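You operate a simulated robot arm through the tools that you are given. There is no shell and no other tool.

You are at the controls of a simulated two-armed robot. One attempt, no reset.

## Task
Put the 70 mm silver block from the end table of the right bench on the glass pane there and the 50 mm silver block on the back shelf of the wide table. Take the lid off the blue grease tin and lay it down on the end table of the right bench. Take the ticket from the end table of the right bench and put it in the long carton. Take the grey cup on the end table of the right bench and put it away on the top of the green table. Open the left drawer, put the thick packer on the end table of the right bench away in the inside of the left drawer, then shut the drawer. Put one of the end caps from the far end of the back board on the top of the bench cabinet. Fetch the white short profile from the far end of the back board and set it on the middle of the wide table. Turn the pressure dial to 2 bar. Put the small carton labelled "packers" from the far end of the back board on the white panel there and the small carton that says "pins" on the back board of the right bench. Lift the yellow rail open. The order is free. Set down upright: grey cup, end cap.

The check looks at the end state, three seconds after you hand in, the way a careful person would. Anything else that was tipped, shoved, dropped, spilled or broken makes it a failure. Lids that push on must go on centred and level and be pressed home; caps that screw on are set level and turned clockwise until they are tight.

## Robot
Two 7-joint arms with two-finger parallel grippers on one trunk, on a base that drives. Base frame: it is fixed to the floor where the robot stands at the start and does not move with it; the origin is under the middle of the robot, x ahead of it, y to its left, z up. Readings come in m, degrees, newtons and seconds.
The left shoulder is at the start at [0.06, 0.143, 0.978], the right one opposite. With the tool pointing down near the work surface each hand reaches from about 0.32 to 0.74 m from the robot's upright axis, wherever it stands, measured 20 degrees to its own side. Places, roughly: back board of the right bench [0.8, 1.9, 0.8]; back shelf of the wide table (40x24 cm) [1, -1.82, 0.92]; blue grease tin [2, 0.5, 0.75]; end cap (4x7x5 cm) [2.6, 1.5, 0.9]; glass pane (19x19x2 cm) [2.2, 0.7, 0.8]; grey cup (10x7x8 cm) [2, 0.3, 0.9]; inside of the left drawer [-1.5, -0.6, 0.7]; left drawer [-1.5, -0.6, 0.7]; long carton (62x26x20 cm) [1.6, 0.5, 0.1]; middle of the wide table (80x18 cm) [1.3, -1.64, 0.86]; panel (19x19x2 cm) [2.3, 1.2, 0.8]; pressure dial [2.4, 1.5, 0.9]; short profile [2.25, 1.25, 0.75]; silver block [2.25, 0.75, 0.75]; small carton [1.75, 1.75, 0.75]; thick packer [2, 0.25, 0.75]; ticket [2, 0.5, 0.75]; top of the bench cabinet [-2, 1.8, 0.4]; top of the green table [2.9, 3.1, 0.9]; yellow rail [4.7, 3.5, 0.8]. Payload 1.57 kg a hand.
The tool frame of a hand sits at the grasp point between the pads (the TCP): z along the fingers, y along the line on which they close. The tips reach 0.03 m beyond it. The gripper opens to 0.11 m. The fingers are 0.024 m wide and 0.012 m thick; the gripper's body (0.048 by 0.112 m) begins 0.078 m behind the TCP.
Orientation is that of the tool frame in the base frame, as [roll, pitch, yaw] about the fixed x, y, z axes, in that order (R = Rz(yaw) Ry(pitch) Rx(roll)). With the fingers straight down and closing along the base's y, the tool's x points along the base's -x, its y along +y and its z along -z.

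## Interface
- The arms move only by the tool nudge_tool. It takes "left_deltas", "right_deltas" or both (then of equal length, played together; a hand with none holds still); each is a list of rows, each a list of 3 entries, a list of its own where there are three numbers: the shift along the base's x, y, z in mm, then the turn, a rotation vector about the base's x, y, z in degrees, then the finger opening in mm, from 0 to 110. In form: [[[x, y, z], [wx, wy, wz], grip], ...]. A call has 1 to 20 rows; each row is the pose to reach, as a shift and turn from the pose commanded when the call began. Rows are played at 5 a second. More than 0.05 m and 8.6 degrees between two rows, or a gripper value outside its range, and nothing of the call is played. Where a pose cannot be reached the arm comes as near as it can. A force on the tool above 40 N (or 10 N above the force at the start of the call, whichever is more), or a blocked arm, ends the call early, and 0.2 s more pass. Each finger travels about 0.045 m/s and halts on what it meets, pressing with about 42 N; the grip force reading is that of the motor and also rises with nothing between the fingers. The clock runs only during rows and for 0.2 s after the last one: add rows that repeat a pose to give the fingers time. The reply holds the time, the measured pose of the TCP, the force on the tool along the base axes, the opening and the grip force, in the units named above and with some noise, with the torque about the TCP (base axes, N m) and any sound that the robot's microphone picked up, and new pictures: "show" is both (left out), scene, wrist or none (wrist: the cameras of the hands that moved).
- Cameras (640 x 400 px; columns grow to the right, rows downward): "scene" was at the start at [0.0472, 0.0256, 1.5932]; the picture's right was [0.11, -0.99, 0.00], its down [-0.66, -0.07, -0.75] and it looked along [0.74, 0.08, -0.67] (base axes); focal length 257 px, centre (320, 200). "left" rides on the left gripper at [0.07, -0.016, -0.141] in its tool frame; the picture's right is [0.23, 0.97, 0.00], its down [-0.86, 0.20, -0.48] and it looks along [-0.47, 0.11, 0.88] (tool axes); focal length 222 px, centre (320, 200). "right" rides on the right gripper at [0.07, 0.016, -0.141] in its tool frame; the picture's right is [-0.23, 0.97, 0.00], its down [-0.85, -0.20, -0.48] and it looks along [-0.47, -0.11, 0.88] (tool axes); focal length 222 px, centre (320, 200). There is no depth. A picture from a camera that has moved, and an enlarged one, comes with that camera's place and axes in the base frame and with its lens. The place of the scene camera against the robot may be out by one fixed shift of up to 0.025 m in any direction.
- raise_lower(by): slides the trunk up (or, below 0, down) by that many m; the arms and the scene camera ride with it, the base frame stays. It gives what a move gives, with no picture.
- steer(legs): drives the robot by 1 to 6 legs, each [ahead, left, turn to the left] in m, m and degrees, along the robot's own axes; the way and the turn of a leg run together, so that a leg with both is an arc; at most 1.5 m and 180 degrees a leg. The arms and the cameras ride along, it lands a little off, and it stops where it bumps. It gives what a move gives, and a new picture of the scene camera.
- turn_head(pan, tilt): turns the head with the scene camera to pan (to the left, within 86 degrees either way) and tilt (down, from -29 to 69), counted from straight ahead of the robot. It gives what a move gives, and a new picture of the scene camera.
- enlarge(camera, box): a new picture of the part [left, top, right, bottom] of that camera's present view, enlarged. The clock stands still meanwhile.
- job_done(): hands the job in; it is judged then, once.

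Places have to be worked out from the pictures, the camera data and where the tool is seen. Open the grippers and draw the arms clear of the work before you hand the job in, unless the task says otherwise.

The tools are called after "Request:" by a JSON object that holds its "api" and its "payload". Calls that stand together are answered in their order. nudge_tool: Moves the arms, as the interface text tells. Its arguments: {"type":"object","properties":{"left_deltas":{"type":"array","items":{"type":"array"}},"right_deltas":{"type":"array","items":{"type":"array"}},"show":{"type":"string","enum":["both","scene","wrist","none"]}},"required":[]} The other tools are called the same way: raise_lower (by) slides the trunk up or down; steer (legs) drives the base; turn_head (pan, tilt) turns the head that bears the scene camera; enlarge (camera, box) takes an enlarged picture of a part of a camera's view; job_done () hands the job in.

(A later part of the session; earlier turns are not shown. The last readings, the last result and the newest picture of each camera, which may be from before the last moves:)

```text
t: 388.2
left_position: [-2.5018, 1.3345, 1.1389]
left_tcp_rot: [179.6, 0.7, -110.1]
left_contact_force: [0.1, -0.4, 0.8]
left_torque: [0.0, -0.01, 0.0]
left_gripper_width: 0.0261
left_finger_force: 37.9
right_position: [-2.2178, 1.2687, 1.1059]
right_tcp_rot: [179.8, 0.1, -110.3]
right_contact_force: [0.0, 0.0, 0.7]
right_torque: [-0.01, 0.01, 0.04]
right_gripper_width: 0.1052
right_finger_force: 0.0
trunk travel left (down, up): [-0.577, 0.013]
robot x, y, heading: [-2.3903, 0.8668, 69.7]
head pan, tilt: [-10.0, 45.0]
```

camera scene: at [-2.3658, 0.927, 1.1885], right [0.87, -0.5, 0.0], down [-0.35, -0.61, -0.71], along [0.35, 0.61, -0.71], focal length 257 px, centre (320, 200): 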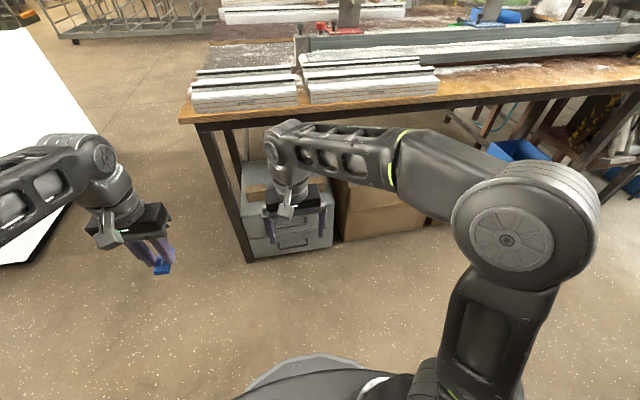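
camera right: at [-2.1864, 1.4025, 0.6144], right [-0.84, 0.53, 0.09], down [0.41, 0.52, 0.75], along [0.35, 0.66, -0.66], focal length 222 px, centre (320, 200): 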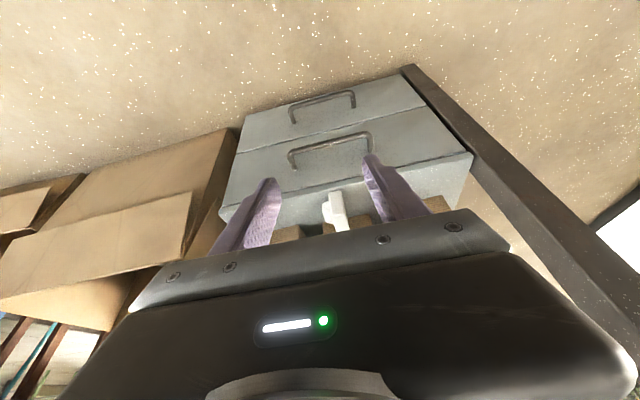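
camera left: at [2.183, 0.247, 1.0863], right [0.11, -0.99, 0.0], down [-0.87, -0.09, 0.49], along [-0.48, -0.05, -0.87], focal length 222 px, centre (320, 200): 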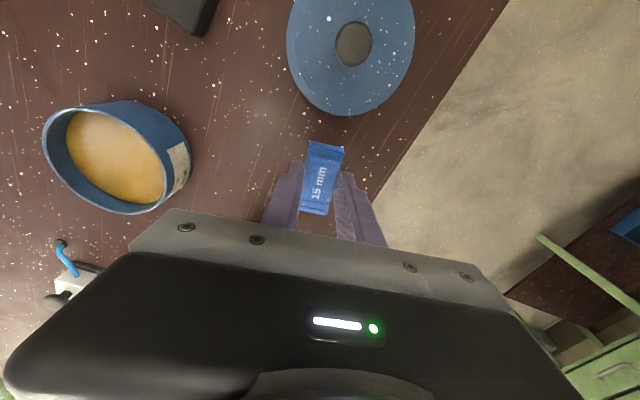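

Request:
{"api": "turn_head", "payload": {"pan": 5, "tilt": 45}}

Request:
{"api": "enlarge", "payload": {"camera": "scene", "box": [240, 170, 440, 295]}}

```text
t: 389.0
left_position: [-2.5019, 1.3349, 1.1383]
left_tcp_rot: [179.7, 0.6, -110.0]
left_contact_force: [0.1, 0.2, -1.0]
left_torque: [0.01, 0.0, 0.01]
left_gripper_width: 0.0263
left_finger_force: 36.9
right_position: [-2.217, 1.2706, 1.1059]
right_tcp_rot: [179.8, 0.2, -110.3]
right_contact_force: [-0.1, 0.1, -0.3]
right_torque: [-0.02, 0.01, 0.0]
right_gripper_width: 0.1051
right_finger_force: 0.0
trunk travel left (down, up): [-0.577, 0.013]
robot x, y, heading: [-2.3887, 0.8664, 70.0]
head pan, tilt: [5.0, 45.0]
camera scene: at [-2.3854, 0.9352, 1.5885], right [0.97, -0.26, 0.0], down [-0.18, -0.68, -0.71], along [0.18, 0.68, -0.71], focal length 257 px, centre (320, 200)
```

scene: 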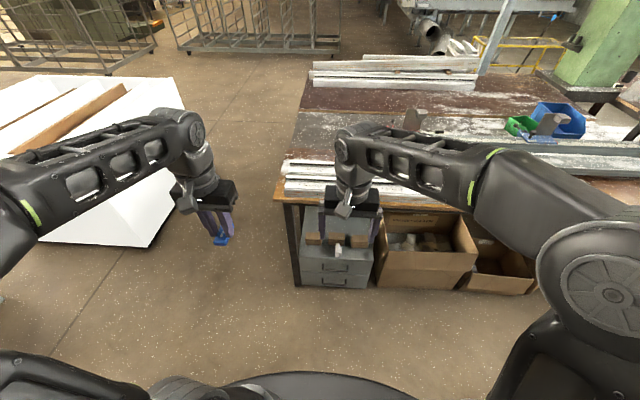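

```text
3.20 times, centred on (340, 232) of scene
camera zoom: at [-2.3854, 0.9352, 1.5885], right [0.97, -0.26, 0.0], down [-0.18, -0.68, -0.71], along [0.18, 0.68, -0.71], focal length 824 px, centre (256, 96)
```

zoom: 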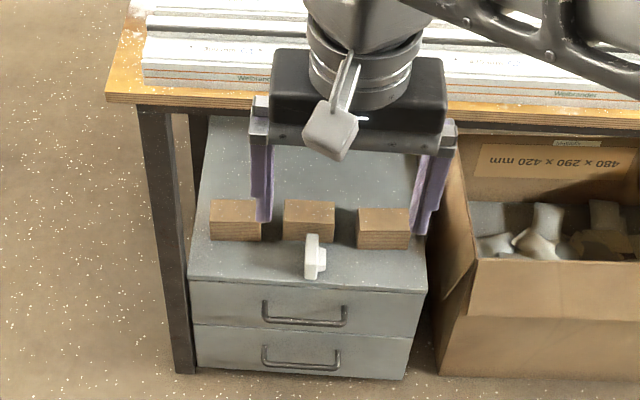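

The end cap stands upright on the cabinet top. Now the left drawer: I turn around to face the left bench and move in front of its left drawer.

Request:
{"api": "steer", "payload": {"legs": [[0, 0, 180], [0.1, 1.4, 0]]}}

Request:
{"api": "turn_head", "payload": {"pan": 0, "tilt": 40}}

```text
t: 403.1
left_position: [-1.0592, -0.2299, 1.1394]
left_tcp_rot: [179.8, 0.6, 67.9]
left_contact_force: [0.6, -0.5, 0.1]
left_torque: [-0.03, -0.01, -0.03]
left_gripper_width: 0.026
left_finger_force: 37.3
right_position: [-1.342, -0.1556, 1.1062]
right_tcp_rot: [179.7, 0.2, 67.8]
right_contact_force: [0.0, 1.2, 0.3]
right_torque: [-0.01, 0.05, 0.01]
right_gripper_width: 0.1049
right_finger_force: 0.0
trunk travel left (down, up): [-0.577, 0.013]
robot x, y, heading: [-1.1537, 0.2422, -112.2]
head pan, tilt: [5.0, 45.0]
camera scene: at [-1.1737, 0.2059, 1.5885], right [-0.96, 0.29, 0.0], down [0.21, 0.68, -0.71], along [-0.21, -0.68, -0.71], focal length 257 px, centre (320, 200)
```

scene: 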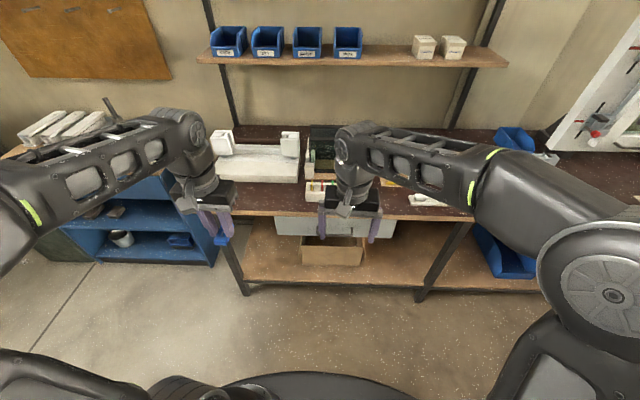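

```text
t: 403.8
left_position: [-1.0596, -0.2302, 1.1395]
left_tcp_rot: [179.7, 0.6, 68.0]
left_contact_force: [0.1, 0.2, 0.5]
left_torque: [-0.01, -0.01, 0.0]
left_gripper_width: 0.0264
left_finger_force: 36.9
right_position: [-1.341, -0.1549, 1.1058]
right_tcp_rot: [179.7, 0.2, 67.8]
right_contact_force: [-0.7, 0.5, 0.0]
right_torque: [0.03, 0.0, 0.0]
right_gripper_width: 0.105
right_finger_force: 0.1
trunk travel left (down, up): [-0.577, 0.013]
robot x, y, heading: [-1.1529, 0.2382, -112.1]
head pan, tilt: [0.0, 40.0]
camera scene: at [-1.1821, 0.205, 1.5958], right [-0.93, 0.37, 0.0], down [0.24, 0.6, -0.77], along [-0.29, -0.71, -0.64], focal length 257 px, centre (320, 200)
```

scene: 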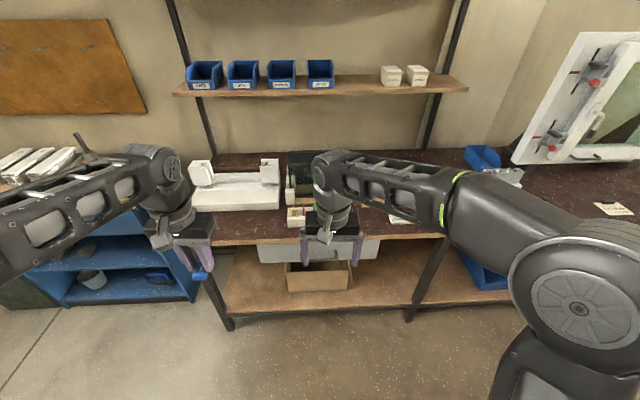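

Request:
{"api": "nudge_tool", "payload": {"right_deltas": [[[-40, 25, 0], [0, 0, 0], 105], [[-80, 50, 0], [0, 0, 0], 105], [[-120, 75, 0], [0, 0, 0], 105], [[-160, 100, 0], [0, 0, 0], 105], [[-180, 110, 0], [0, 0, 0], 105]], "show": "scene"}}

Request:
{"api": "enlarge", "payload": {"camera": "scene", "box": [220, 200, 420, 325]}}

```text
t: 405.0
left_position: [-1.0582, -0.2295, 1.1389]
left_tcp_rot: [179.7, 0.6, 67.9]
left_contact_force: [-0.4, 0.3, -0.4]
left_torque: [-0.04, -0.04, 0.02]
left_gripper_width: 0.0263
left_finger_force: 36.7
right_position: [-1.5213, -0.0441, 1.1045]
right_tcp_rot: [179.8, 0.2, 67.8]
right_contact_force: [0.0, -0.1, 0.1]
right_torque: [0.0, -0.03, 0.04]
right_gripper_width: 0.1051
right_finger_force: 0.0
trunk travel left (down, up): [-0.577, 0.013]
robot x, y, heading: [-1.1547, 0.2386, -112.2]
head pan, tilt: [0.0, 40.0]
camera scene: at [-1.1824, 0.2051, 1.5958], right [-0.93, 0.38, 0.0], down [0.24, 0.6, -0.77], along [-0.29, -0.71, -0.64], focal length 257 px, centre (320, 200)
```

scene: 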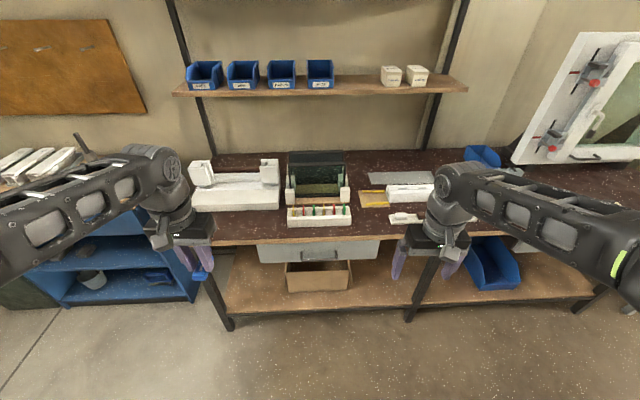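

```text
3.20 times, centred on (320, 262) of scene
camera zoom: at [-1.1824, 0.2051, 1.5958], right [-0.93, 0.38, 0.0], down [0.24, 0.6, -0.77], along [-0.29, -0.71, -0.64], focal length 824 px, centre (320, 0)
```

zoom: 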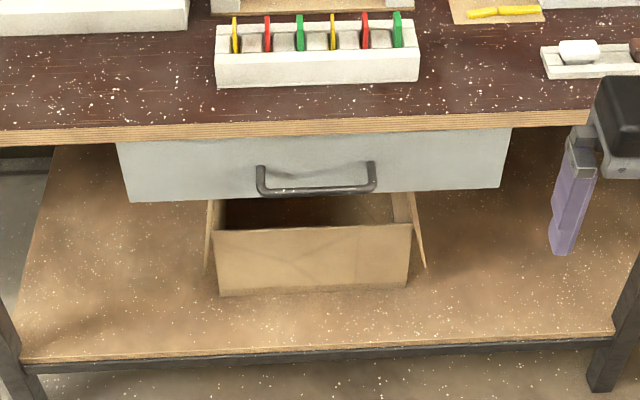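

The drawer has a U-shaped bar handle near (-1.43, -0.41, ~0.72). I'll grasp it with the right hand pointing forward, fingers above and below. I shift left a little, lower the trunk, and turn the hand.

Request:
{"api": "steer", "payload": {"legs": [[-0.05, 0.12, 2]]}}

Request:
{"api": "raise_lower", "payload": {"by": -0.25}}

Request:
{"api": "nudge_tool", "payload": {"right_deltas": [[[0, 0, 0], [0, 0, -8], 60], [[0, 0, 0], [0, 0, -16], 60], [[0, 0, 0], [0, 0, -24], 60], [[0, 0, 0], [0, 0, -32], 60], [[0, 0, 0], [0, 0, -40], 60], [[0, 0, 0], [0, 0, -48], 60], [[0, 0, 0], [0, 0, -56], 60], [[0, 0, 0], [0, 0, -64], 60], [[0, 0, 0], [0, 0, -72], 60], [[0, 0, 0], [0, 0, -80], 60], [[0, 0, 0], [0, 0, -88], 60], [[0, 0, 0], [0, 0, -90], 60]], "show": "scene"}}

```text
t: 406.3
left_position: [-0.9092, -0.2234, 1.1388]
left_tcp_rot: [179.8, 0.6, 70.1]
left_contact_force: [0.5, 0.5, -0.5]
left_torque: [0.0, 0.06, 0.02]
left_gripper_width: 0.0263
left_finger_force: 37.4
right_position: [-1.3789, -0.0556, 1.1059]
right_tcp_rot: [179.8, 0.2, 69.9]
right_contact_force: [1.3, -0.2, -0.1]
right_torque: [0.01, 0.04, -0.02]
right_gripper_width: 0.105
right_finger_force: 0.1
trunk travel left (down, up): [-0.577, 0.013]
robot x, y, heading: [-1.024, 0.2408, -109.9]
head pan, tilt: [0.0, 40.0]
camera scene: at [-1.0471, 0.2072, 1.5958], right [-0.94, 0.34, 0.0], down [0.22, 0.6, -0.77], along [-0.26, -0.72, -0.64], focal length 257 px, centre (320, 200)
```

scene: 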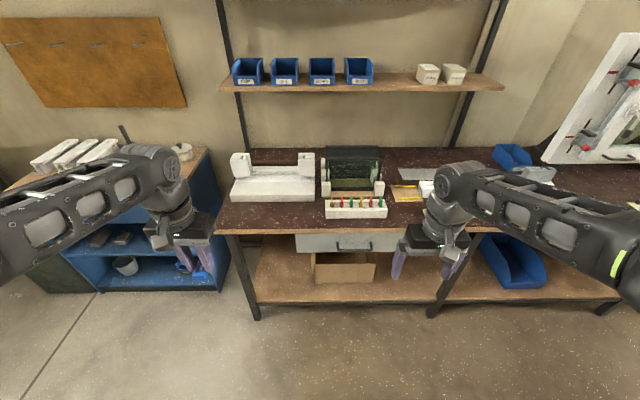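

```text
t: 408.9
left_position: [-0.9112, -0.2237, 0.8892]
left_tcp_rot: [179.6, 0.7, 70.2]
left_contact_force: [0.5, -0.2, -0.3]
left_torque: [0.03, 0.03, 0.03]
left_gripper_width: 0.0262
left_finger_force: 37.0
right_position: [-1.38, -0.0563, 0.8545]
right_tcp_rot: [179.8, 0.2, 69.9]
right_contact_force: [0.8, -0.1, 0.8]
right_torque: [0.0, 0.0, -0.02]
right_gripper_width: 0.1049
right_finger_force: 0.1
trunk travel left (down, up): [-0.327, 0.263]
robot x, y, heading: [-1.0235, 0.2454, -110.1]
head pan, tilt: [0.0, 40.0]
```

```text
t: 411.5
left_position: [-0.9107, -0.2228, 0.8887]
left_tcp_rot: [179.7, 0.7, 70.1]
left_contact_force: [-0.4, 0.0, -0.4]
left_torque: [0.02, 0.0, -0.01]
left_gripper_width: 0.0263
left_finger_force: 37.3
right_position: [-1.3798, -0.0554, 0.8552]
right_tcp_rot: [179.9, 0.2, -20.3]
right_contact_force: [-0.2, 0.4, 0.8]
right_torque: [0.0, 0.01, 0.0]
right_gripper_width: 0.0601
right_finger_force: 0.1
trunk travel left (down, up): [-0.327, 0.263]
robot x, y, heading: [-1.0258, 0.2404, -109.9]
head pan, tilt: [0.0, 40.0]
camera scene: at [-1.0491, 0.2071, 1.3458], right [-0.94, 0.34, 0.0], down [0.22, 0.6, -0.77], along [-0.26, -0.72, -0.64], focal length 257 px, centre (320, 200)
```

scene: 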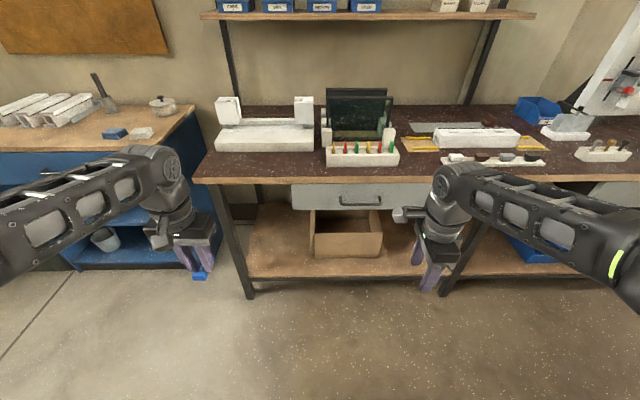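

Request:
{"api": "enlarge", "payload": {"camera": "scene", "box": [260, 150, 460, 275]}}

```text
3.20 times, centred on (360, 212) of scene
camera zoom: at [-1.0491, 0.2071, 1.3458], right [-0.94, 0.34, 0.0], down [0.22, 0.6, -0.77], along [-0.26, -0.72, -0.64], focal length 824 px, centre (192, 160)
```

zoom: 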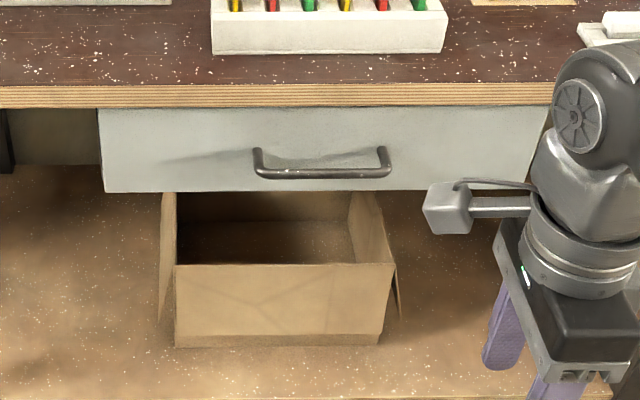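

Triangulated, the handle bar is at about (-1.411, -0.381, 0.764), 35 mm in front of the bench edge. I back up 0.18 m for room and pitch the right hand forward in front of the handle.

Request:
{"api": "steer", "payload": {"legs": [[-0.18, 0, 0]]}}

Request:
{"api": "nudge_tool", "payload": {"right_deltas": [[[-4, -32, -8], [-7.7, 2.8, 0], 60], [[-9, -64, -16], [-15.4, 5.6, 0], 60], [[-14, -96, -24], [-23, 8.3, 0], 60], [[-19, -128, -32], [-30.8, 11.1, 0], 60], [[-24, -160, -40], [-38.5, 13.9, 0], 60], [[-29, -195, -48], [-46.1, 16.7, 0], 60], [[-34, -230, -56], [-53.8, 19.5, 0], 60], [[-39, -265, -64], [-61.5, 22.3, 0], 60], [[-44, -300, -72], [-69.2, 25, 0], 60], [[-48, -330, -80], [-76.9, 27.8, 0], 60], [[-51, -350, -88], [-84.6, 30.6, 0], 60], [[-51, -360, -91], [-84.6, 30.6, 0], 60], [[-51, -360, -91], [-84.6, 30.6, 0], 60]], "show": "both"}}

```text
t: 413.0
left_position: [-0.8478, -0.0526, 0.8883]
left_tcp_rot: [179.7, 0.6, 70.2]
left_contact_force: [0.1, -1.0, 0.3]
left_torque: [0.01, -0.02, 0.0]
left_gripper_width: 0.0262
left_finger_force: 37.7
right_position: [-1.3164, 0.1137, 0.8553]
right_tcp_rot: [179.8, 0.1, -20.1]
right_contact_force: [0.4, 0.2, 0.0]
right_torque: [0.0, -0.03, 0.0]
right_gripper_width: 0.0601
right_finger_force: 0.0
trunk travel left (down, up): [-0.327, 0.263]
robot x, y, heading: [-0.9633, 0.4098, -110.1]
head pan, tilt: [0.0, 40.0]
camera scene: at [-0.9873, 0.3775, 1.3459], right [-0.94, 0.34, 0.0], down [0.22, 0.6, -0.77], along [-0.26, -0.72, -0.64], focal length 257 px, centre (320, 200)
```

scene: 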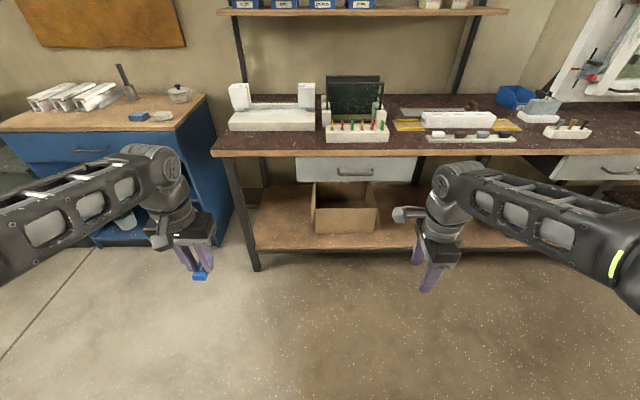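

```text
t: 415.8
left_position: [-0.8488, -0.0551, 0.8871]
left_tcp_rot: [179.6, 0.4, 70.2]
left_contact_force: [-0.5, -0.5, -0.4]
left_torque: [0.07, -0.08, 0.0]
left_gripper_width: 0.0263
left_finger_force: 36.9
right_position: [-1.3898, -0.2571, 0.8853]
right_tcp_rot: [97.3, 0.2, -19.3]
right_contact_force: [0.0, -0.5, 0.7]
right_torque: [0.09, -0.02, 0.06]
right_gripper_width: 0.0601
right_finger_force: 0.0
right hand out of reach, approached as far as the arm can: row 6, 7, 8, 9, 10, 11, 12, 13
trunk travel left (down, up): [-0.327, 0.263]
robot x, y, heading: [-0.9624, 0.4116, -109.7]
head pan, tilt: [0.0, 40.0]
camera scene: at [-0.9887, 0.3744, 1.3454], right [-0.94, 0.34, 0.0], down [0.22, 0.61, -0.76], along [-0.26, -0.72, -0.64], focal length 257 px, centre (320, 200)
camera right: at [-1.2776, -0.1495, 0.9202], right [-0.25, -0.04, 0.97], down [-0.64, 0.76, -0.13], along [-0.72, -0.65, -0.22], focal length 222 px, centre (320, 200)
```

scene: 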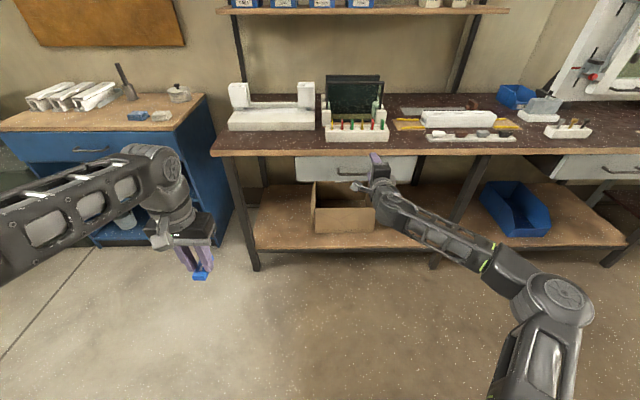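
right: 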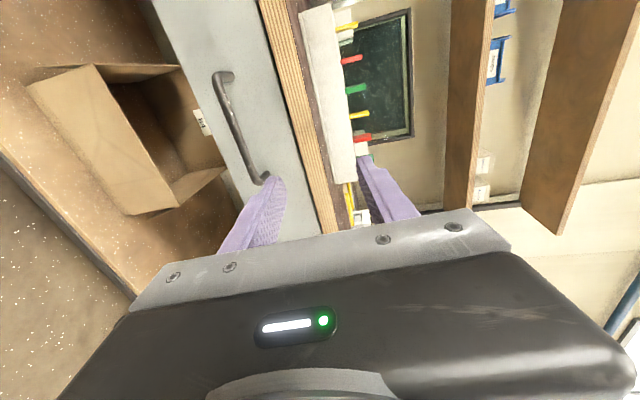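

The hand is nearly horizontal but sits at z≈0.885; the bar is at z≈0.77, u≈-2.94. I lower the trunk 0.115 m and look again.

Request:
{"api": "raise_lower", "payload": {"by": -0.115}}

Request:
{"api": "nudge_tool", "payload": {"right_deltas": [[[17, -6, 0], [0, 0, 0], 60], [[35, -13, 0], [0, 0, 0], 60], [[35, -13, 0], [0, 0, 0], 60]], "show": "wrist"}}

```text
t: 417.2
left_position: [-0.8484, -0.0544, 0.7737]
left_tcp_rot: [179.6, 0.6, 70.2]
left_contact_force: [0.1, 0.6, 0.1]
left_torque: [0.0, -0.03, 0.01]
left_gripper_width: 0.0266
left_finger_force: 37.7
right_position: [-1.3863, -0.256, 0.7723]
right_tcp_rot: [97.4, 0.2, -19.0]
right_contact_force: [0.0, 0.0, -0.6]
right_torque: [0.02, -0.02, 0.01]
right_gripper_width: 0.06
right_finger_force: 0.0
trunk travel left (down, up): [-0.212, 0.378]
robot x, y, heading: [-0.9616, 0.4129, -109.8]
head pan, tilt: [0.0, 40.0]
```

```text
t: 418.0
left_position: [-0.8486, -0.0526, 0.774]
left_tcp_rot: [179.7, 0.6, 70.3]
left_contact_force: [-0.5, -0.1, -0.8]
left_torque: [0.0, 0.0, -0.08]
left_gripper_width: 0.0265
left_finger_force: 37.1
right_position: [-1.3516, -0.2682, 0.7732]
right_tcp_rot: [97.7, 0.2, -19.0]
right_contact_force: [-0.1, 0.3, -0.5]
right_torque: [0.0, 0.02, 0.02]
right_gripper_width: 0.0598
right_finger_force: 0.1
trunk travel left (down, up): [-0.212, 0.378]
robot x, y, heading: [-0.9605, 0.4125, -109.9]
head pan, tilt: [0.0, 40.0]
camera right: at [-1.2401, -0.1615, 0.8076], right [-0.25, -0.05, 0.97], down [-0.65, 0.75, -0.13], along [-0.72, -0.66, -0.22], focal length 222 px, centre (320, 200)
```

right: 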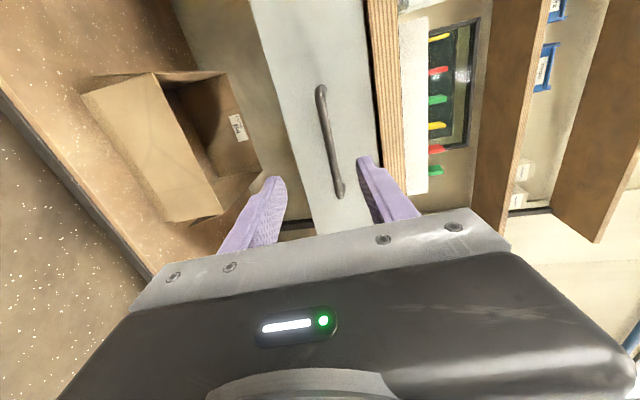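

The bar is aligned with the hand (z 0.771 vs 0.773). I narrow to 42 mm and advance 115 mm to it.

Request:
{"api": "nudge_tool", "payload": {"right_deltas": [[[-4, -10, -1], [0, 0, 0], 42], [[-12, -34, -1], [0, 0, 0], 42], [[-23, -64, -1], [0, 0, 0], 42], [[-31, -86, -2], [0, 0, 0], 42], [[-37, -101, -2], [0, 0, 0], 42], [[-39, -107, -2], [0, 0, 0], 42], [[-39, -107, -2], [0, 0, 0], 42]], "show": "wrist"}}

```text
t: 419.6
left_position: [-0.8492, -0.0543, 0.7745]
left_tcp_rot: [179.7, 0.6, 70.2]
left_contact_force: [0.6, -0.1, 0.9]
left_torque: [0.04, 0.03, -0.04]
left_gripper_width: 0.0261
left_finger_force: 36.7
right_position: [-1.391, -0.3776, 0.7685]
right_tcp_rot: [97.4, 0.1, -19.0]
right_contact_force: [0.4, 0.2, 0.0]
right_torque: [-0.02, 0.0, 0.01]
right_gripper_width: 0.0421
right_finger_force: 0.1
trunk travel left (down, up): [-0.212, 0.378]
robot x, y, heading: [-0.9594, 0.4129, -109.6]
head pan, tilt: [0.0, 40.0]
camera right: at [-1.2795, -0.2691, 0.804], right [-0.25, -0.05, 0.97], down [-0.65, 0.75, -0.13], along [-0.72, -0.66, -0.22], focal length 222 px, centre (320, 200)
```

right: 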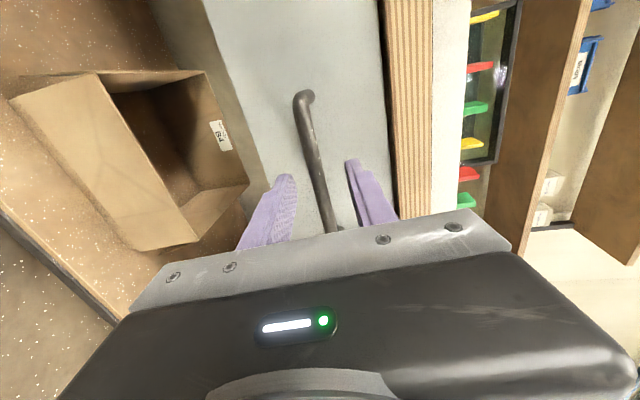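

The bar lies between the fingers. I close on it.

Request:
{"api": "nudge_tool", "payload": {"right_deltas": [[[0, 0, 0], [0, 0, 0], 25], [[0, 0, 0], [0, 0, 0], 5], [[0, 0, 0], [0, 0, 0], 0], [[0, 0, 0], [0, 0, 0], 0], [[0, 0, 0], [0, 0, 0], 0]], "show": "wrist"}}

```text
t: 420.8
left_position: [-0.849, -0.0537, 0.7731]
left_tcp_rot: [179.7, 0.6, 70.2]
left_contact_force: [-0.4, -0.2, -0.1]
left_torque: [0.0, 0.0, 0.01]
left_gripper_width: 0.0263
left_finger_force: 37.9
right_position: [-1.3924, -0.3762, 0.7683]
right_tcp_rot: [97.5, 0.1, -19.0]
right_contact_force: [1.6, 4.6, -6.4]
right_torque: [0.13, -0.15, -0.15]
right_gripper_width: 0.0116
right_finger_force: 28.9
trunk travel left (down, up): [-0.212, 0.378]
robot x, y, heading: [-0.9589, 0.4131, -109.9]
head pan, tilt: [0.0, 40.0]
camera right: at [-1.2795, -0.2692, 0.8031], right [-0.25, -0.05, 0.97], down [-0.65, 0.75, -0.13], along [-0.72, -0.66, -0.22], focal length 222 px, centre (320, 200)
```

right: 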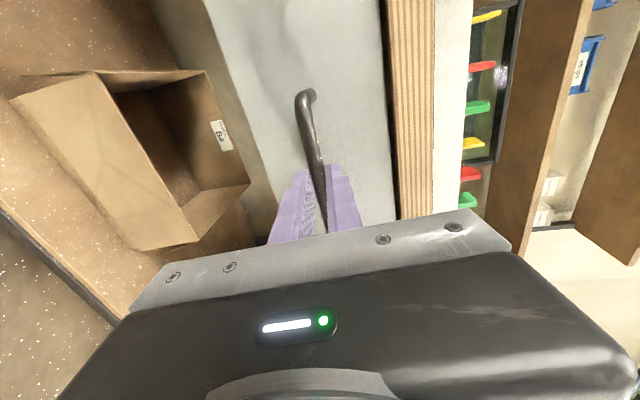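

The bar is gripped (11.6 mm). I pull the drawer open by driving straight back 0.22 m.

Request:
{"api": "steer", "payload": {"legs": [[-0.22, 0, 0]]}}

Request:
{"api": "turn_head", "payload": {"pan": -5, "tilt": 45}}

```text
t: 422.6
left_position: [-0.7717, 0.1598, 0.7727]
left_tcp_rot: [179.6, 0.4, 70.1]
left_contact_force: [0.6, -0.7, 0.0]
left_torque: [0.0, 0.0, 0.0]
left_gripper_width: 0.0262
left_finger_force: 37.2
right_position: [-1.3158, -0.1601, 0.7683]
right_tcp_rot: [97.6, 0.1, -19.1]
right_contact_force: [-2.9, 2.7, -9.1]
right_torque: [0.21, -0.17, -0.04]
right_gripper_width: 0.0116
right_finger_force: 28.7
trunk travel left (down, up): [-0.212, 0.378]
robot x, y, heading: [-0.8853, 0.6258, -109.8]
head pan, tilt: [0.0, 40.0]
camera scene: at [-0.9108, 0.5907, 1.2307], right [-0.94, 0.34, 0.0], down [0.22, 0.6, -0.77], along [-0.26, -0.72, -0.64], focal length 257 px, centre (320, 200)
```

scene: 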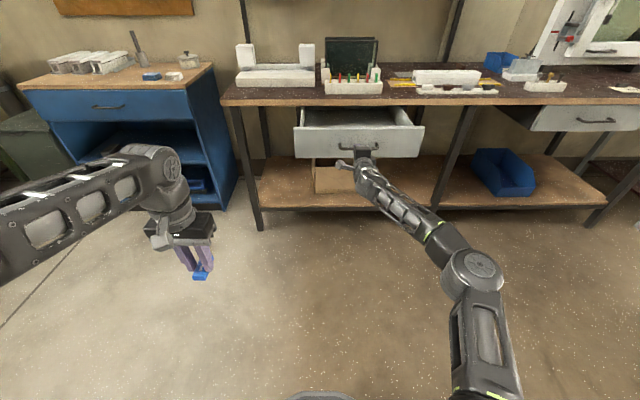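

```text
t: 423.2
left_position: [-0.7722, 0.1613, 0.7734]
left_tcp_rot: [179.8, 0.6, 70.1]
left_contact_force: [-0.6, 0.3, 0.3]
left_torque: [0.0, -0.05, -0.03]
left_gripper_width: 0.0264
left_finger_force: 37.3
right_position: [-1.3158, -0.162, 0.7689]
right_tcp_rot: [97.5, 0.1, -19.3]
right_contact_force: [-0.7, 0.8, -4.2]
right_torque: [0.06, -0.14, 0.39]
right_gripper_width: 0.0116
right_finger_force: 28.4
trunk travel left (down, up): [-0.212, 0.378]
robot x, y, heading: [-0.8842, 0.6257, -109.8]
head pan, tilt: [-5.0, 45.0]
camera scene: at [-0.9156, 0.5973, 1.2235], right [-0.91, 0.42, 0.0], down [0.3, 0.64, -0.71], along [-0.3, -0.64, -0.71], focal length 257 px, centre (320, 200)
```

scene: 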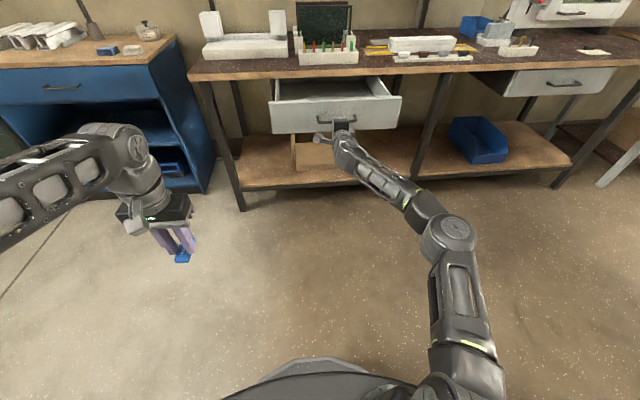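

The drawer is open about 0.22 m. I release the handle and back the hand off, then return the right hand to a tucked pose.

Request:
{"api": "nudge_tool", "payload": {"right_deltas": [[[0, 0, 1], [0, 0, 0], 25], [[0, 0, 2], [0, 0, 0], 42], [[0, 0, 2], [0, 0, 0], 42], [[6, 17, 2], [0, 0, 0], 42], [[17, 47, 2], [0, 0, 0], 42], [[31, 86, 2], [0, 0, 0], 42], [[41, 115, 2], [0, 0, 0], 50]], "show": "scene"}}

Request:
{"api": "steer", "payload": {"legs": [[-0.1, 0, 0]]}}

Request:
{"api": "nudge_tool", "payload": {"right_deltas": [[[0, 5, 10], [7.7, -2.8, 0], 60], [[0, 10, 20], [15.4, -5.6, 0], 60], [[0, 20, 30], [23, -8.3, 0], 60], [[0, 40, 40], [30.8, -11.1, 0], 60], [[5, 60, 50], [38.5, -13.9, 0], 60], [[10, 85, 60], [46.1, -16.7, 0], 60], [[15, 110, 70], [53.8, -19.5, 0], 60], [[20, 135, 80], [61.5, -22.3, 0], 60], [[20, 160, 90], [69.2, -25, 0], 60], [[20, 180, 95], [77.5, -28, 0], 60], [[20, 190, 95], [77.5, -28, 0], 60]], "show": "scene"}}

```text
t: 424.8
left_position: [-0.771, 0.1609, 0.7738]
left_tcp_rot: [179.7, 0.6, 70.2]
left_contact_force: [-0.3, -0.6, -0.2]
left_torque: [0.01, 0.01, 0.0]
left_gripper_width: 0.0265
left_finger_force: 36.9
right_position: [-1.2746, -0.0447, 0.771]
right_tcp_rot: [97.9, 0.2, -19.2]
right_contact_force: [-0.1, 0.3, 0.1]
right_torque: [0.01, -0.01, 0.02]
right_gripper_width: 0.0498
right_finger_force: 0.0
trunk travel left (down, up): [-0.212, 0.378]
robot x, y, heading: [-0.8842, 0.6271, -109.8]
head pan, tilt: [-5.0, 45.0]
camera scene: at [-0.9152, 0.5977, 1.2236], right [-0.91, 0.42, 0.0], down [0.3, 0.64, -0.71], along [-0.3, -0.64, -0.71], focal length 257 px, centre (320, 200)
```

scene: 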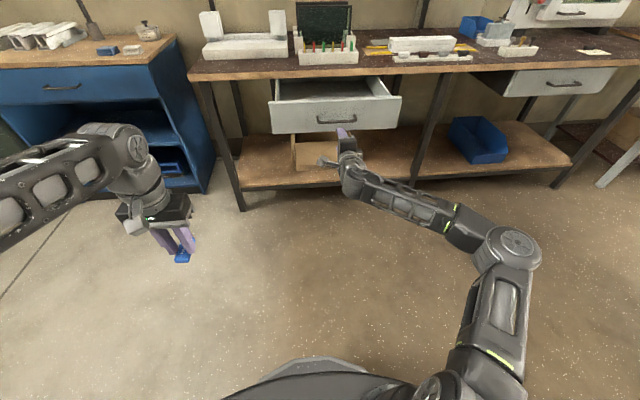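

```text
t: 426.0
left_position: [-0.7382, 0.2546, 0.773]
left_tcp_rot: [179.7, 0.7, 70.0]
left_contact_force: [0.7, -0.1, 0.2]
left_torque: [0.02, 0.01, -0.02]
left_gripper_width: 0.0263
left_finger_force: 37.2
right_position: [-1.2421, 0.049, 0.7711]
right_tcp_rot: [97.8, 0.2, -19.1]
right_contact_force: [-0.2, -1.2, -0.1]
right_torque: [-0.01, 0.02, 0.01]
right_gripper_width: 0.0502
right_finger_force: 0.1
trunk travel left (down, up): [-0.212, 0.378]
robot x, y, heading: [-0.85, 0.7198, -110.1]
head pan, tilt: [-5.0, 45.0]
camera scene: at [-0.881, 0.6922, 1.2236], right [-0.91, 0.42, 0.0], down [0.3, 0.64, -0.71], along [-0.3, -0.64, -0.71], focal length 257 px, centre (320, 200)
```

scene: 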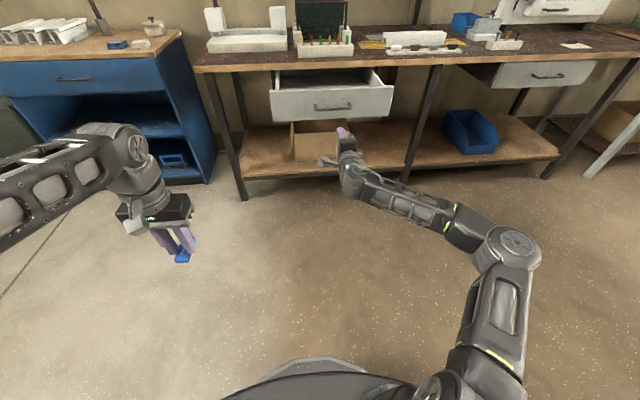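

```text
refused: row 10 steps farther than a row can; nothing moved
```

Request:
{"api": "nudge_tool", "payload": {"right_deltas": [[[0, 5, 10], [7.5, -2.7, 0], 60], [[0, 10, 20], [15, -5.4, 0], 60], [[0, 20, 30], [22.5, -8.1, 0], 60], [[0, 40, 40], [30, -10.8, 0], 60], [[5, 60, 50], [37.5, -13.5, 0], 60], [[10, 85, 60], [45, -16.2, 0], 60], [[15, 110, 70], [52.5, -18.9, 0], 60], [[20, 135, 80], [60, -21.6, 0], 60], [[20, 160, 90], [67.5, -24.3, 0], 60], [[20, 180, 95], [75, -27, 0], 60], [[20, 190, 95], [77.5, -28, 0], 60]], "show": "scene"}}

```text
t: 428.4
left_position: [-0.7394, 0.2549, 0.7735]
left_tcp_rot: [179.7, 0.6, 70.0]
left_contact_force: [0.5, 0.3, -0.7]
left_torque: [-0.03, 0.0, -0.03]
left_gripper_width: 0.0265
left_finger_force: 37.5
right_position: [-1.2012, 0.2285, 0.847]
right_tcp_rot: [168.3, 3.5, -18.2]
right_contact_force: [-0.4, 0.6, 0.5]
right_torque: [0.03, 0.01, 0.02]
right_gripper_width: 0.0599
right_finger_force: 0.0
right hand out of reach, approached as far as the arm can: row 9, 10, 11
trunk travel left (down, up): [-0.212, 0.378]
robot x, y, heading: [-0.8485, 0.7211, -109.8]
head pan, tilt: [-5.0, 45.0]
camera scene: at [-0.8814, 0.6928, 1.2236], right [-0.91, 0.42, 0.0], down [0.3, 0.64, -0.71], along [-0.3, -0.64, -0.71], focal length 257 px, centre (320, 200)
```

scene: 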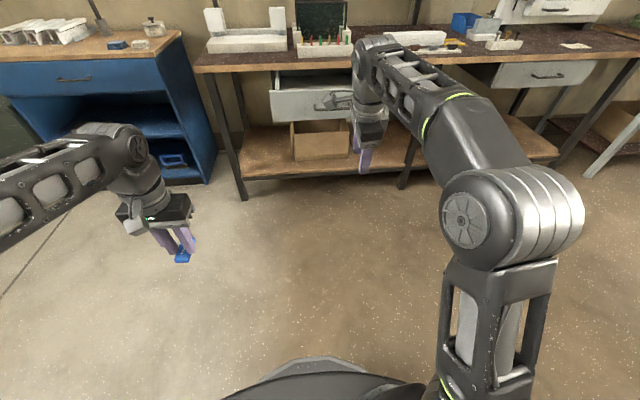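

I raise the trunk again and bring the robot so the left hand with the packer comes over the open drawer.

Request:
{"api": "raise_lower", "payload": {"by": 0.36}}

Request:
{"api": "nudge_tool", "payload": {"right_deltas": [[[-10, 20, 0], [4, -1.5, 4], 60], [[-20, 40, 0], [8, -3, 10], 60], [[-30, 60, 0], [10, -3, 17], 60], [[-40, 80, 0], [10, -3, 24], 60], [[-50, 100, 0], [10, -3, 31], 60]], "show": "none"}}

Request:
{"api": "steer", "payload": {"legs": [[0.54, -0.25, 0]]}}

Request:
{"api": "turn_head", "payload": {"pan": 5, "tilt": 55}}

```text
t: 431.9
left_position: [-0.7383, 0.2557, 1.1346]
left_tcp_rot: [179.6, 0.6, 70.0]
left_contact_force: [0.4, 0.3, 0.2]
left_torque: [0.01, 0.01, -0.02]
left_gripper_width: 0.0264
left_finger_force: 36.9
right_position: [-1.2007, 0.2269, 1.2069]
right_tcp_rot: [168.3, 3.6, -18.4]
right_contact_force: [-0.6, 0.4, 0.1]
right_torque: [-0.02, 0.01, 0.02]
right_gripper_width: 0.06
right_finger_force: 0.1
trunk travel left (down, up): [-0.572, 0.018]
robot x, y, heading: [-0.8476, 0.7248, -109.8]
head pan, tilt: [-5.0, 45.0]
```

```text
t: 433.1
left_position: [-0.7457, 0.2618, 1.1382]
left_tcp_rot: [179.3, 0.9, 69.9]
left_contact_force: [-1.4, 1.2, 0.6]
left_torque: [-0.14, -0.13, 0.0]
left_gripper_width: 0.0265
left_finger_force: 37.3
right_position: [-1.2841, 0.3512, 1.22]
right_tcp_rot: [170.0, 4.0, 8.3]
right_contact_force: [-2.3, 1.0, -0.2]
right_torque: [-0.21, -0.19, 0.06]
right_gripper_width: 0.0599
right_finger_force: 0.1
right hand out of reach, approached as far as the arm can: row 1, 2, 3, 4, 5
trunk travel left (down, up): [-0.572, 0.018]
robot x, y, heading: [-0.8504, 0.7202, -109.9]
head pan, tilt: [-5.0, 45.0]
```

```text
t: 436.4
left_position: [-1.1706, -0.1662, 1.134]
left_tcp_rot: [179.7, 0.6, 69.0]
left_contact_force: [-0.7, 0.8, -0.6]
left_torque: [0.01, -0.01, 0.0]
left_gripper_width: 0.0265
left_finger_force: 37.0
right_position: [-1.7066, -0.0701, 1.2226]
right_tcp_rot: [170.3, 4.2, 7.1]
right_contact_force: [-0.1, -1.3, 0.2]
right_torque: [-0.02, -0.02, 0.03]
right_gripper_width: 0.0601
right_finger_force: 0.1
trunk travel left (down, up): [-0.572, 0.018]
robot x, y, heading: [-1.275, 0.2974, -110.8]
head pan, tilt: [-5.0, 45.0]
camera scene: at [-1.3064, 0.2728, 1.5835], right [-0.9, 0.44, 0.0], down [0.31, 0.64, -0.71], along [-0.31, -0.64, -0.71], focal length 257 px, centre (320, 200)
```

scene: 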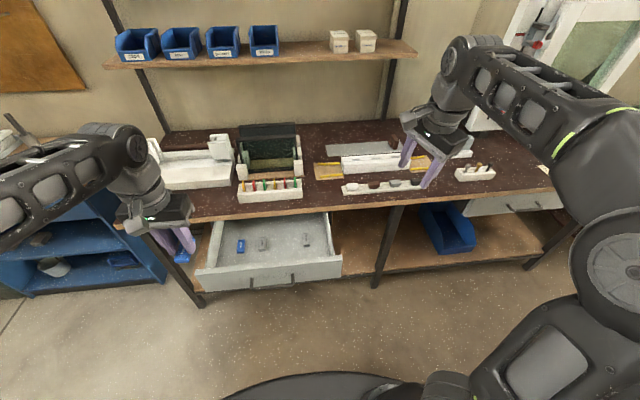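

```text
t: 437.2
left_position: [-1.1689, -0.1662, 1.1347]
left_tcp_rot: [179.7, 0.6, 69.1]
left_contact_force: [-0.2, -0.2, -0.9]
left_torque: [0.0, 0.0, -0.01]
left_gripper_width: 0.0264
left_finger_force: 36.3
right_position: [-1.7058, -0.07, 1.2216]
right_tcp_rot: [170.2, 4.2, 7.2]
right_contact_force: [0.0, -0.8, -0.2]
right_torque: [0.0, -0.02, -0.02]
right_gripper_width: 0.0599
right_finger_force: 0.0
trunk travel left (down, up): [-0.572, 0.018]
robot x, y, heading: [-1.273, 0.2999, -110.9]
head pan, tilt: [5.0, 55.0]
camera scene: at [-1.29, 0.2772, 1.5702], right [-0.96, 0.28, 0.0], down [0.23, 0.79, -0.57], along [-0.16, -0.55, -0.82], focal length 257 px, centre (320, 200)
```

scene: 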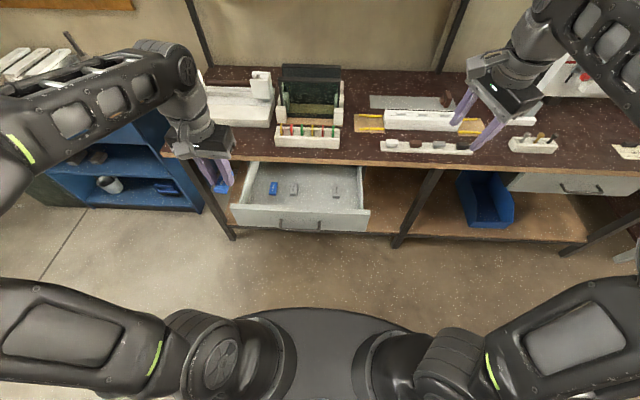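

Request:
{"api": "enlarge", "payload": {"camera": "scene", "box": [210, 140, 390, 252]}}

```text
3.56 times, centred on (300, 196) of scene
camera zoom: at [-1.29, 0.2772, 1.5702], right [-0.96, 0.28, 0.0], down [0.23, 0.79, -0.57], along [-0.16, -0.55, -0.82], focal length 915 px, centre (391, 214)
```

zoom: 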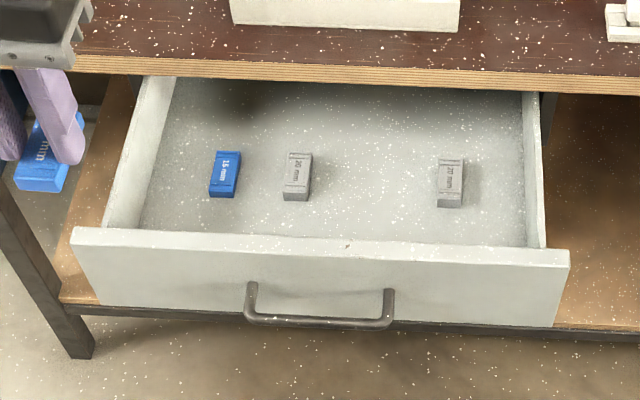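

The drawer holds three small packers with free room between the second and third. I move the packer over that spot, about (-1.436, -0.315), and lower.

Request:
{"api": "nudge_tool", "payload": {"left_deltas": [[[-40, -22, 0], [0, 0, 0], 15], [[-80, -45, 0], [0, 0, 0], 15], [[-120, -67, 0], [0, 0, 0], 15], [[-160, -90, 0], [0, 0, 0], 15], [[-200, -112, 0], [0, 0, 0], 15], [[-240, -135, 0], [0, 0, 0], 15], [[-267, -149, -10], [0, 0, 0], 15], [[-267, -149, -55], [0, 0, 0], 15], [[-267, -149, -100], [0, 0, 0], 15], [[-267, -149, -145], [0, 0, 0], 15], [[-267, -149, -190], [0, 0, 0], 15], [[-267, -149, -190], [0, 0, 0], 15]], "show": "both"}}

```text
t: 439.8
left_position: [-1.4347, -0.313, 0.9439]
left_tcp_rot: [179.7, 0.6, 69.2]
left_contact_force: [0.8, 0.4, -0.6]
left_torque: [-0.03, 0.03, 0.03]
left_gripper_width: 0.0262
left_finger_force: 37.4
left hand out of reach, approached as far as the arm can: row 5, 6, 7, 8
right_position: [-1.705, -0.0682, 1.2222]
right_tcp_rot: [170.4, 4.2, 7.2]
right_contact_force: [-0.1, 0.0, -0.1]
right_torque: [-0.03, 0.0, 0.02]
right_gripper_width: 0.0597
right_finger_force: 0.1
trunk travel left (down, up): [-0.572, 0.018]
robot x, y, heading: [-1.2741, 0.2985, -110.9]
head pan, tilt: [5.0, 55.0]
camera scene: at [-1.2896, 0.2781, 1.5702], right [-0.96, 0.28, 0.0], down [0.23, 0.79, -0.57], along [-0.16, -0.55, -0.82], focal length 257 px, centre (320, 200)
camera left: at [-1.4253, -0.2413, 1.0853], right [0.99, -0.14, 0.0], down [-0.12, -0.86, 0.49], along [-0.06, -0.48, -0.87], focal length 222 px, centre (320, 200)
```

scene: 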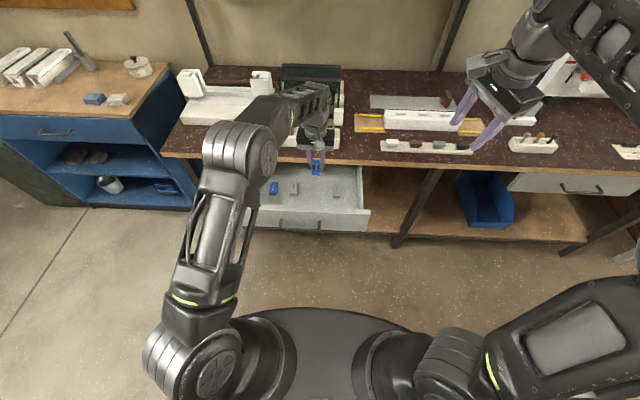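
left: 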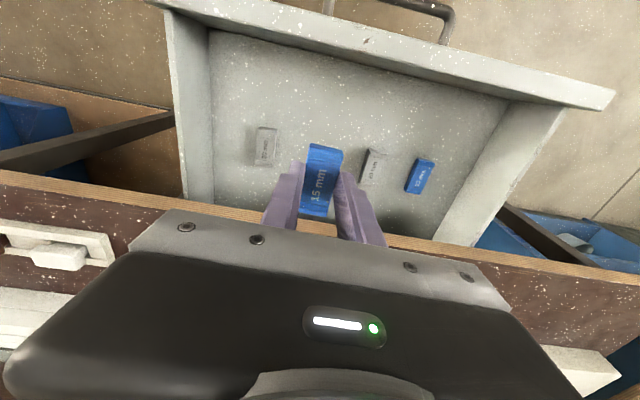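

The packer will land between two others, clear of them and the front. I lower it to the drawer floor.

Request:
{"api": "nudge_tool", "payload": {"left_deltas": [[[0, 0, -45], [0, 0, 0], 15], [[0, 0, -90], [0, 0, 0], 15], [[0, 0, -130], [0, 0, 0], 15], [[0, 0, -150], [0, 0, 0], 15], [[0, 0, -162], [0, 0, 0], 15], [[0, 0, -172], [0, 0, 0], 15], [[0, 0, -180], [0, 0, 0], 15], [[0, 0, -186], [0, 0, 0], 15], [[0, 0, -191], [0, 0, 0], 15], [[0, 0, -196], [0, 0, 0], 15], [[0, 0, -200], [0, 0, 0], 15]], "show": "both"}}

```text
t: 441.9
left_position: [-1.4391, -0.3208, 0.7566]
left_tcp_rot: [179.8, 1.3, 69.1]
left_contact_force: [1.2, -1.5, 14.7]
left_torque: [0.13, -0.09, 0.02]
left_gripper_width: 0.0265
left_finger_force: 37.3
right_position: [-1.7034, -0.0692, 1.221]
right_tcp_rot: [170.3, 4.3, 7.2]
right_contact_force: [0.2, -0.5, 0.8]
right_torque: [0.02, -0.05, -0.01]
right_gripper_width: 0.0602
right_finger_force: 0.0
trunk travel left (down, up): [-0.572, 0.018]
robot x, y, heading: [-1.2745, 0.301, -110.9]
head pan, tilt: [5.0, 55.0]
stopped in row 10 (left hand): the force on the tool passed its limit at 53 N (the readings are from after the stop); the commanded pose is now the measured one
camera scene: at [-1.29, 0.2773, 1.5698], right [-0.96, 0.27, 0.0], down [0.23, 0.79, -0.57], along [-0.16, -0.55, -0.82], focal length 257 px, centre (320, 200)
camera left: at [-1.4283, -0.2462, 0.8965], right [0.99, -0.13, 0.0], down [-0.12, -0.86, 0.5], along [-0.07, -0.49, -0.87], focal length 222 px, centre (320, 200)
```

scene: 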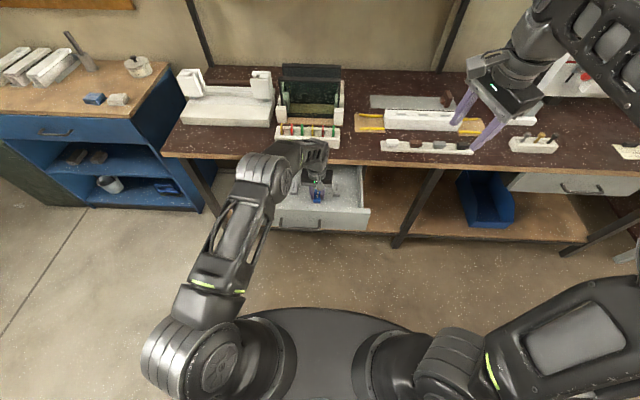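
left: 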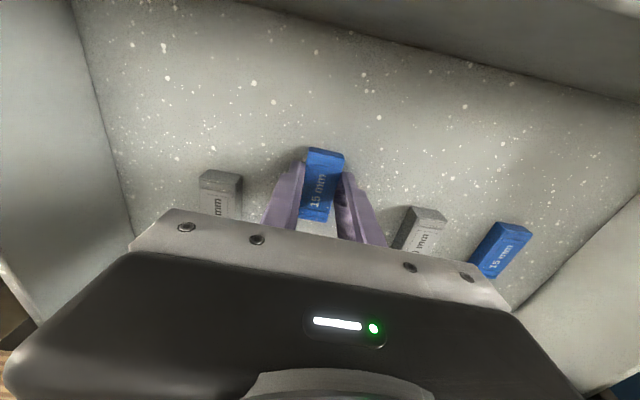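

The packer touches the drawer floor. I open slightly and lift out.

Request:
{"api": "nudge_tool", "payload": {"left_deltas": [[[0, 0, 1], [0, 0, 0], 35], [[0, 0, 1], [0, 0, 0], 42], [[0, 0, 1], [0, 0, 0], 42], [[0, 0, 45], [0, 0, 0], 42], [[0, 0, 90], [0, 0, 0], 42], [[0, 0, 135], [0, 0, 0], 42], [[0, 0, 180], [0, 0, 0], 42]], "show": "wrist"}}

```text
t: 443.5
left_position: [-1.4358, -0.3144, 0.9353]
left_tcp_rot: [179.8, 1.0, 69.0]
left_contact_force: [0.2, -0.5, 0.4]
left_torque: [0.0, -0.01, -0.02]
left_gripper_width: 0.0419
left_finger_force: 0.0
right_position: [-1.7061, -0.0678, 1.221]
right_tcp_rot: [170.3, 4.3, 7.2]
right_contact_force: [0.2, 0.9, -0.4]
right_torque: [-0.02, 0.0, 0.01]
right_gripper_width: 0.0599
right_finger_force: 0.1
trunk travel left (down, up): [-0.572, 0.018]
robot x, y, heading: [-1.2766, 0.3003, -110.9]
head pan, tilt: [5.0, 55.0]
camera left: at [-1.4265, -0.2416, 1.0766], right [0.99, -0.14, 0.0], down [-0.12, -0.86, 0.49], along [-0.07, -0.49, -0.87], focal length 222 px, centre (320, 200)
```

left: 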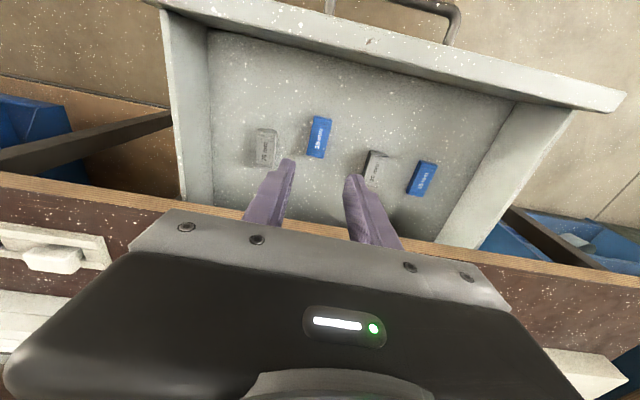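

The packer lies in the drawer. Now I bring the left hand in front of the drawer, fingers closed, to push it shut by the handle.

Request:
{"api": "nudge_tool", "payload": {"left_deltas": [[[0, 0, 40], [0, 0, 0], 20], [[15, 24, 60], [0, 0, 0], 0], [[40, 60, 65], [0, 0, 0], 0], [[65, 98, 65], [0, 0, 0], 0], [[90, 136, 65], [0, 0, 0], 0], [[115, 174, 65], [0, 0, 0], 0], [[140, 210, 65], [0, 0, 0], 0], [[156, 240, 60], [0, 0, 0], 0], [[156, 240, 15], [0, 0, 0], 0], [[156, 240, -30], [0, 0, 0], 0], [[156, 240, -75], [0, 0, 0], 0], [[156, 240, -115], [0, 0, 0], 0], [[156, 240, -145], [0, 0, 0], 0], [[156, 240, -145], [0, 0, 0], 0]], "show": "both"}}

```text
t: 446.5
left_position: [-1.2813, -0.0771, 0.7867]
left_tcp_rot: [179.9, 1.0, 69.1]
left_contact_force: [0.4, -0.3, 1.2]
left_torque: [0.02, 0.0, 0.0]
left_gripper_width: 0.0
left_finger_force: 21.5
right_position: [-1.7062, -0.0696, 1.2218]
right_tcp_rot: [170.2, 4.3, 7.3]
right_contact_force: [-0.1, -0.1, 0.4]
right_torque: [-0.01, 0.01, -0.01]
right_gripper_width: 0.06
right_finger_force: 0.0
trunk travel left (down, up): [-0.572, 0.018]
robot x, y, heading: [-1.2744, 0.304, -111.2]
head pan, tilt: [5.0, 55.0]
camera scene: at [-1.2897, 0.2774, 1.5701], right [-0.96, 0.27, 0.0], down [0.23, 0.79, -0.57], along [-0.16, -0.55, -0.82], focal length 257 px, centre (320, 200)
camera left: at [-1.2715, -0.0052, 0.928], right [0.99, -0.13, 0.0], down [-0.12, -0.86, 0.49], along [-0.07, -0.49, -0.87], focal length 222 px, centre (320, 200)
```

scene: 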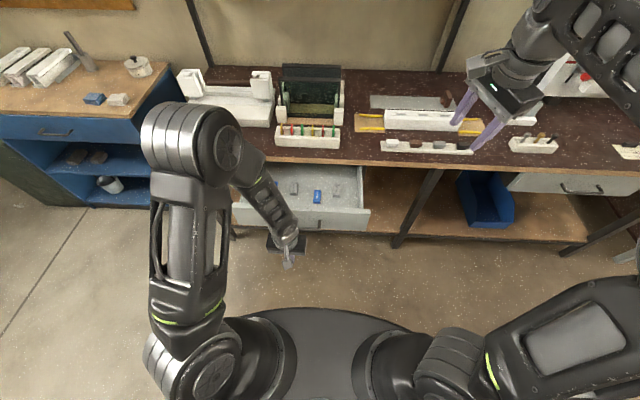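
left: 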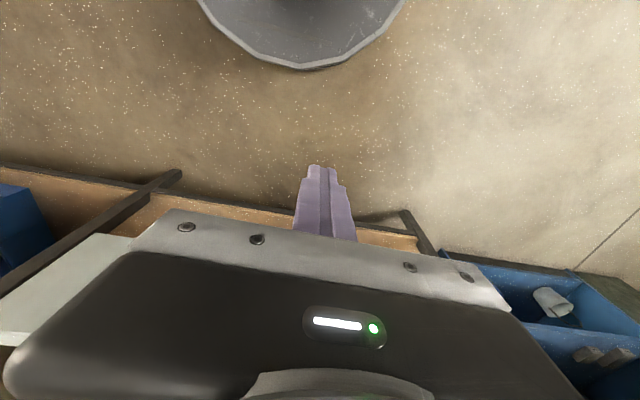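

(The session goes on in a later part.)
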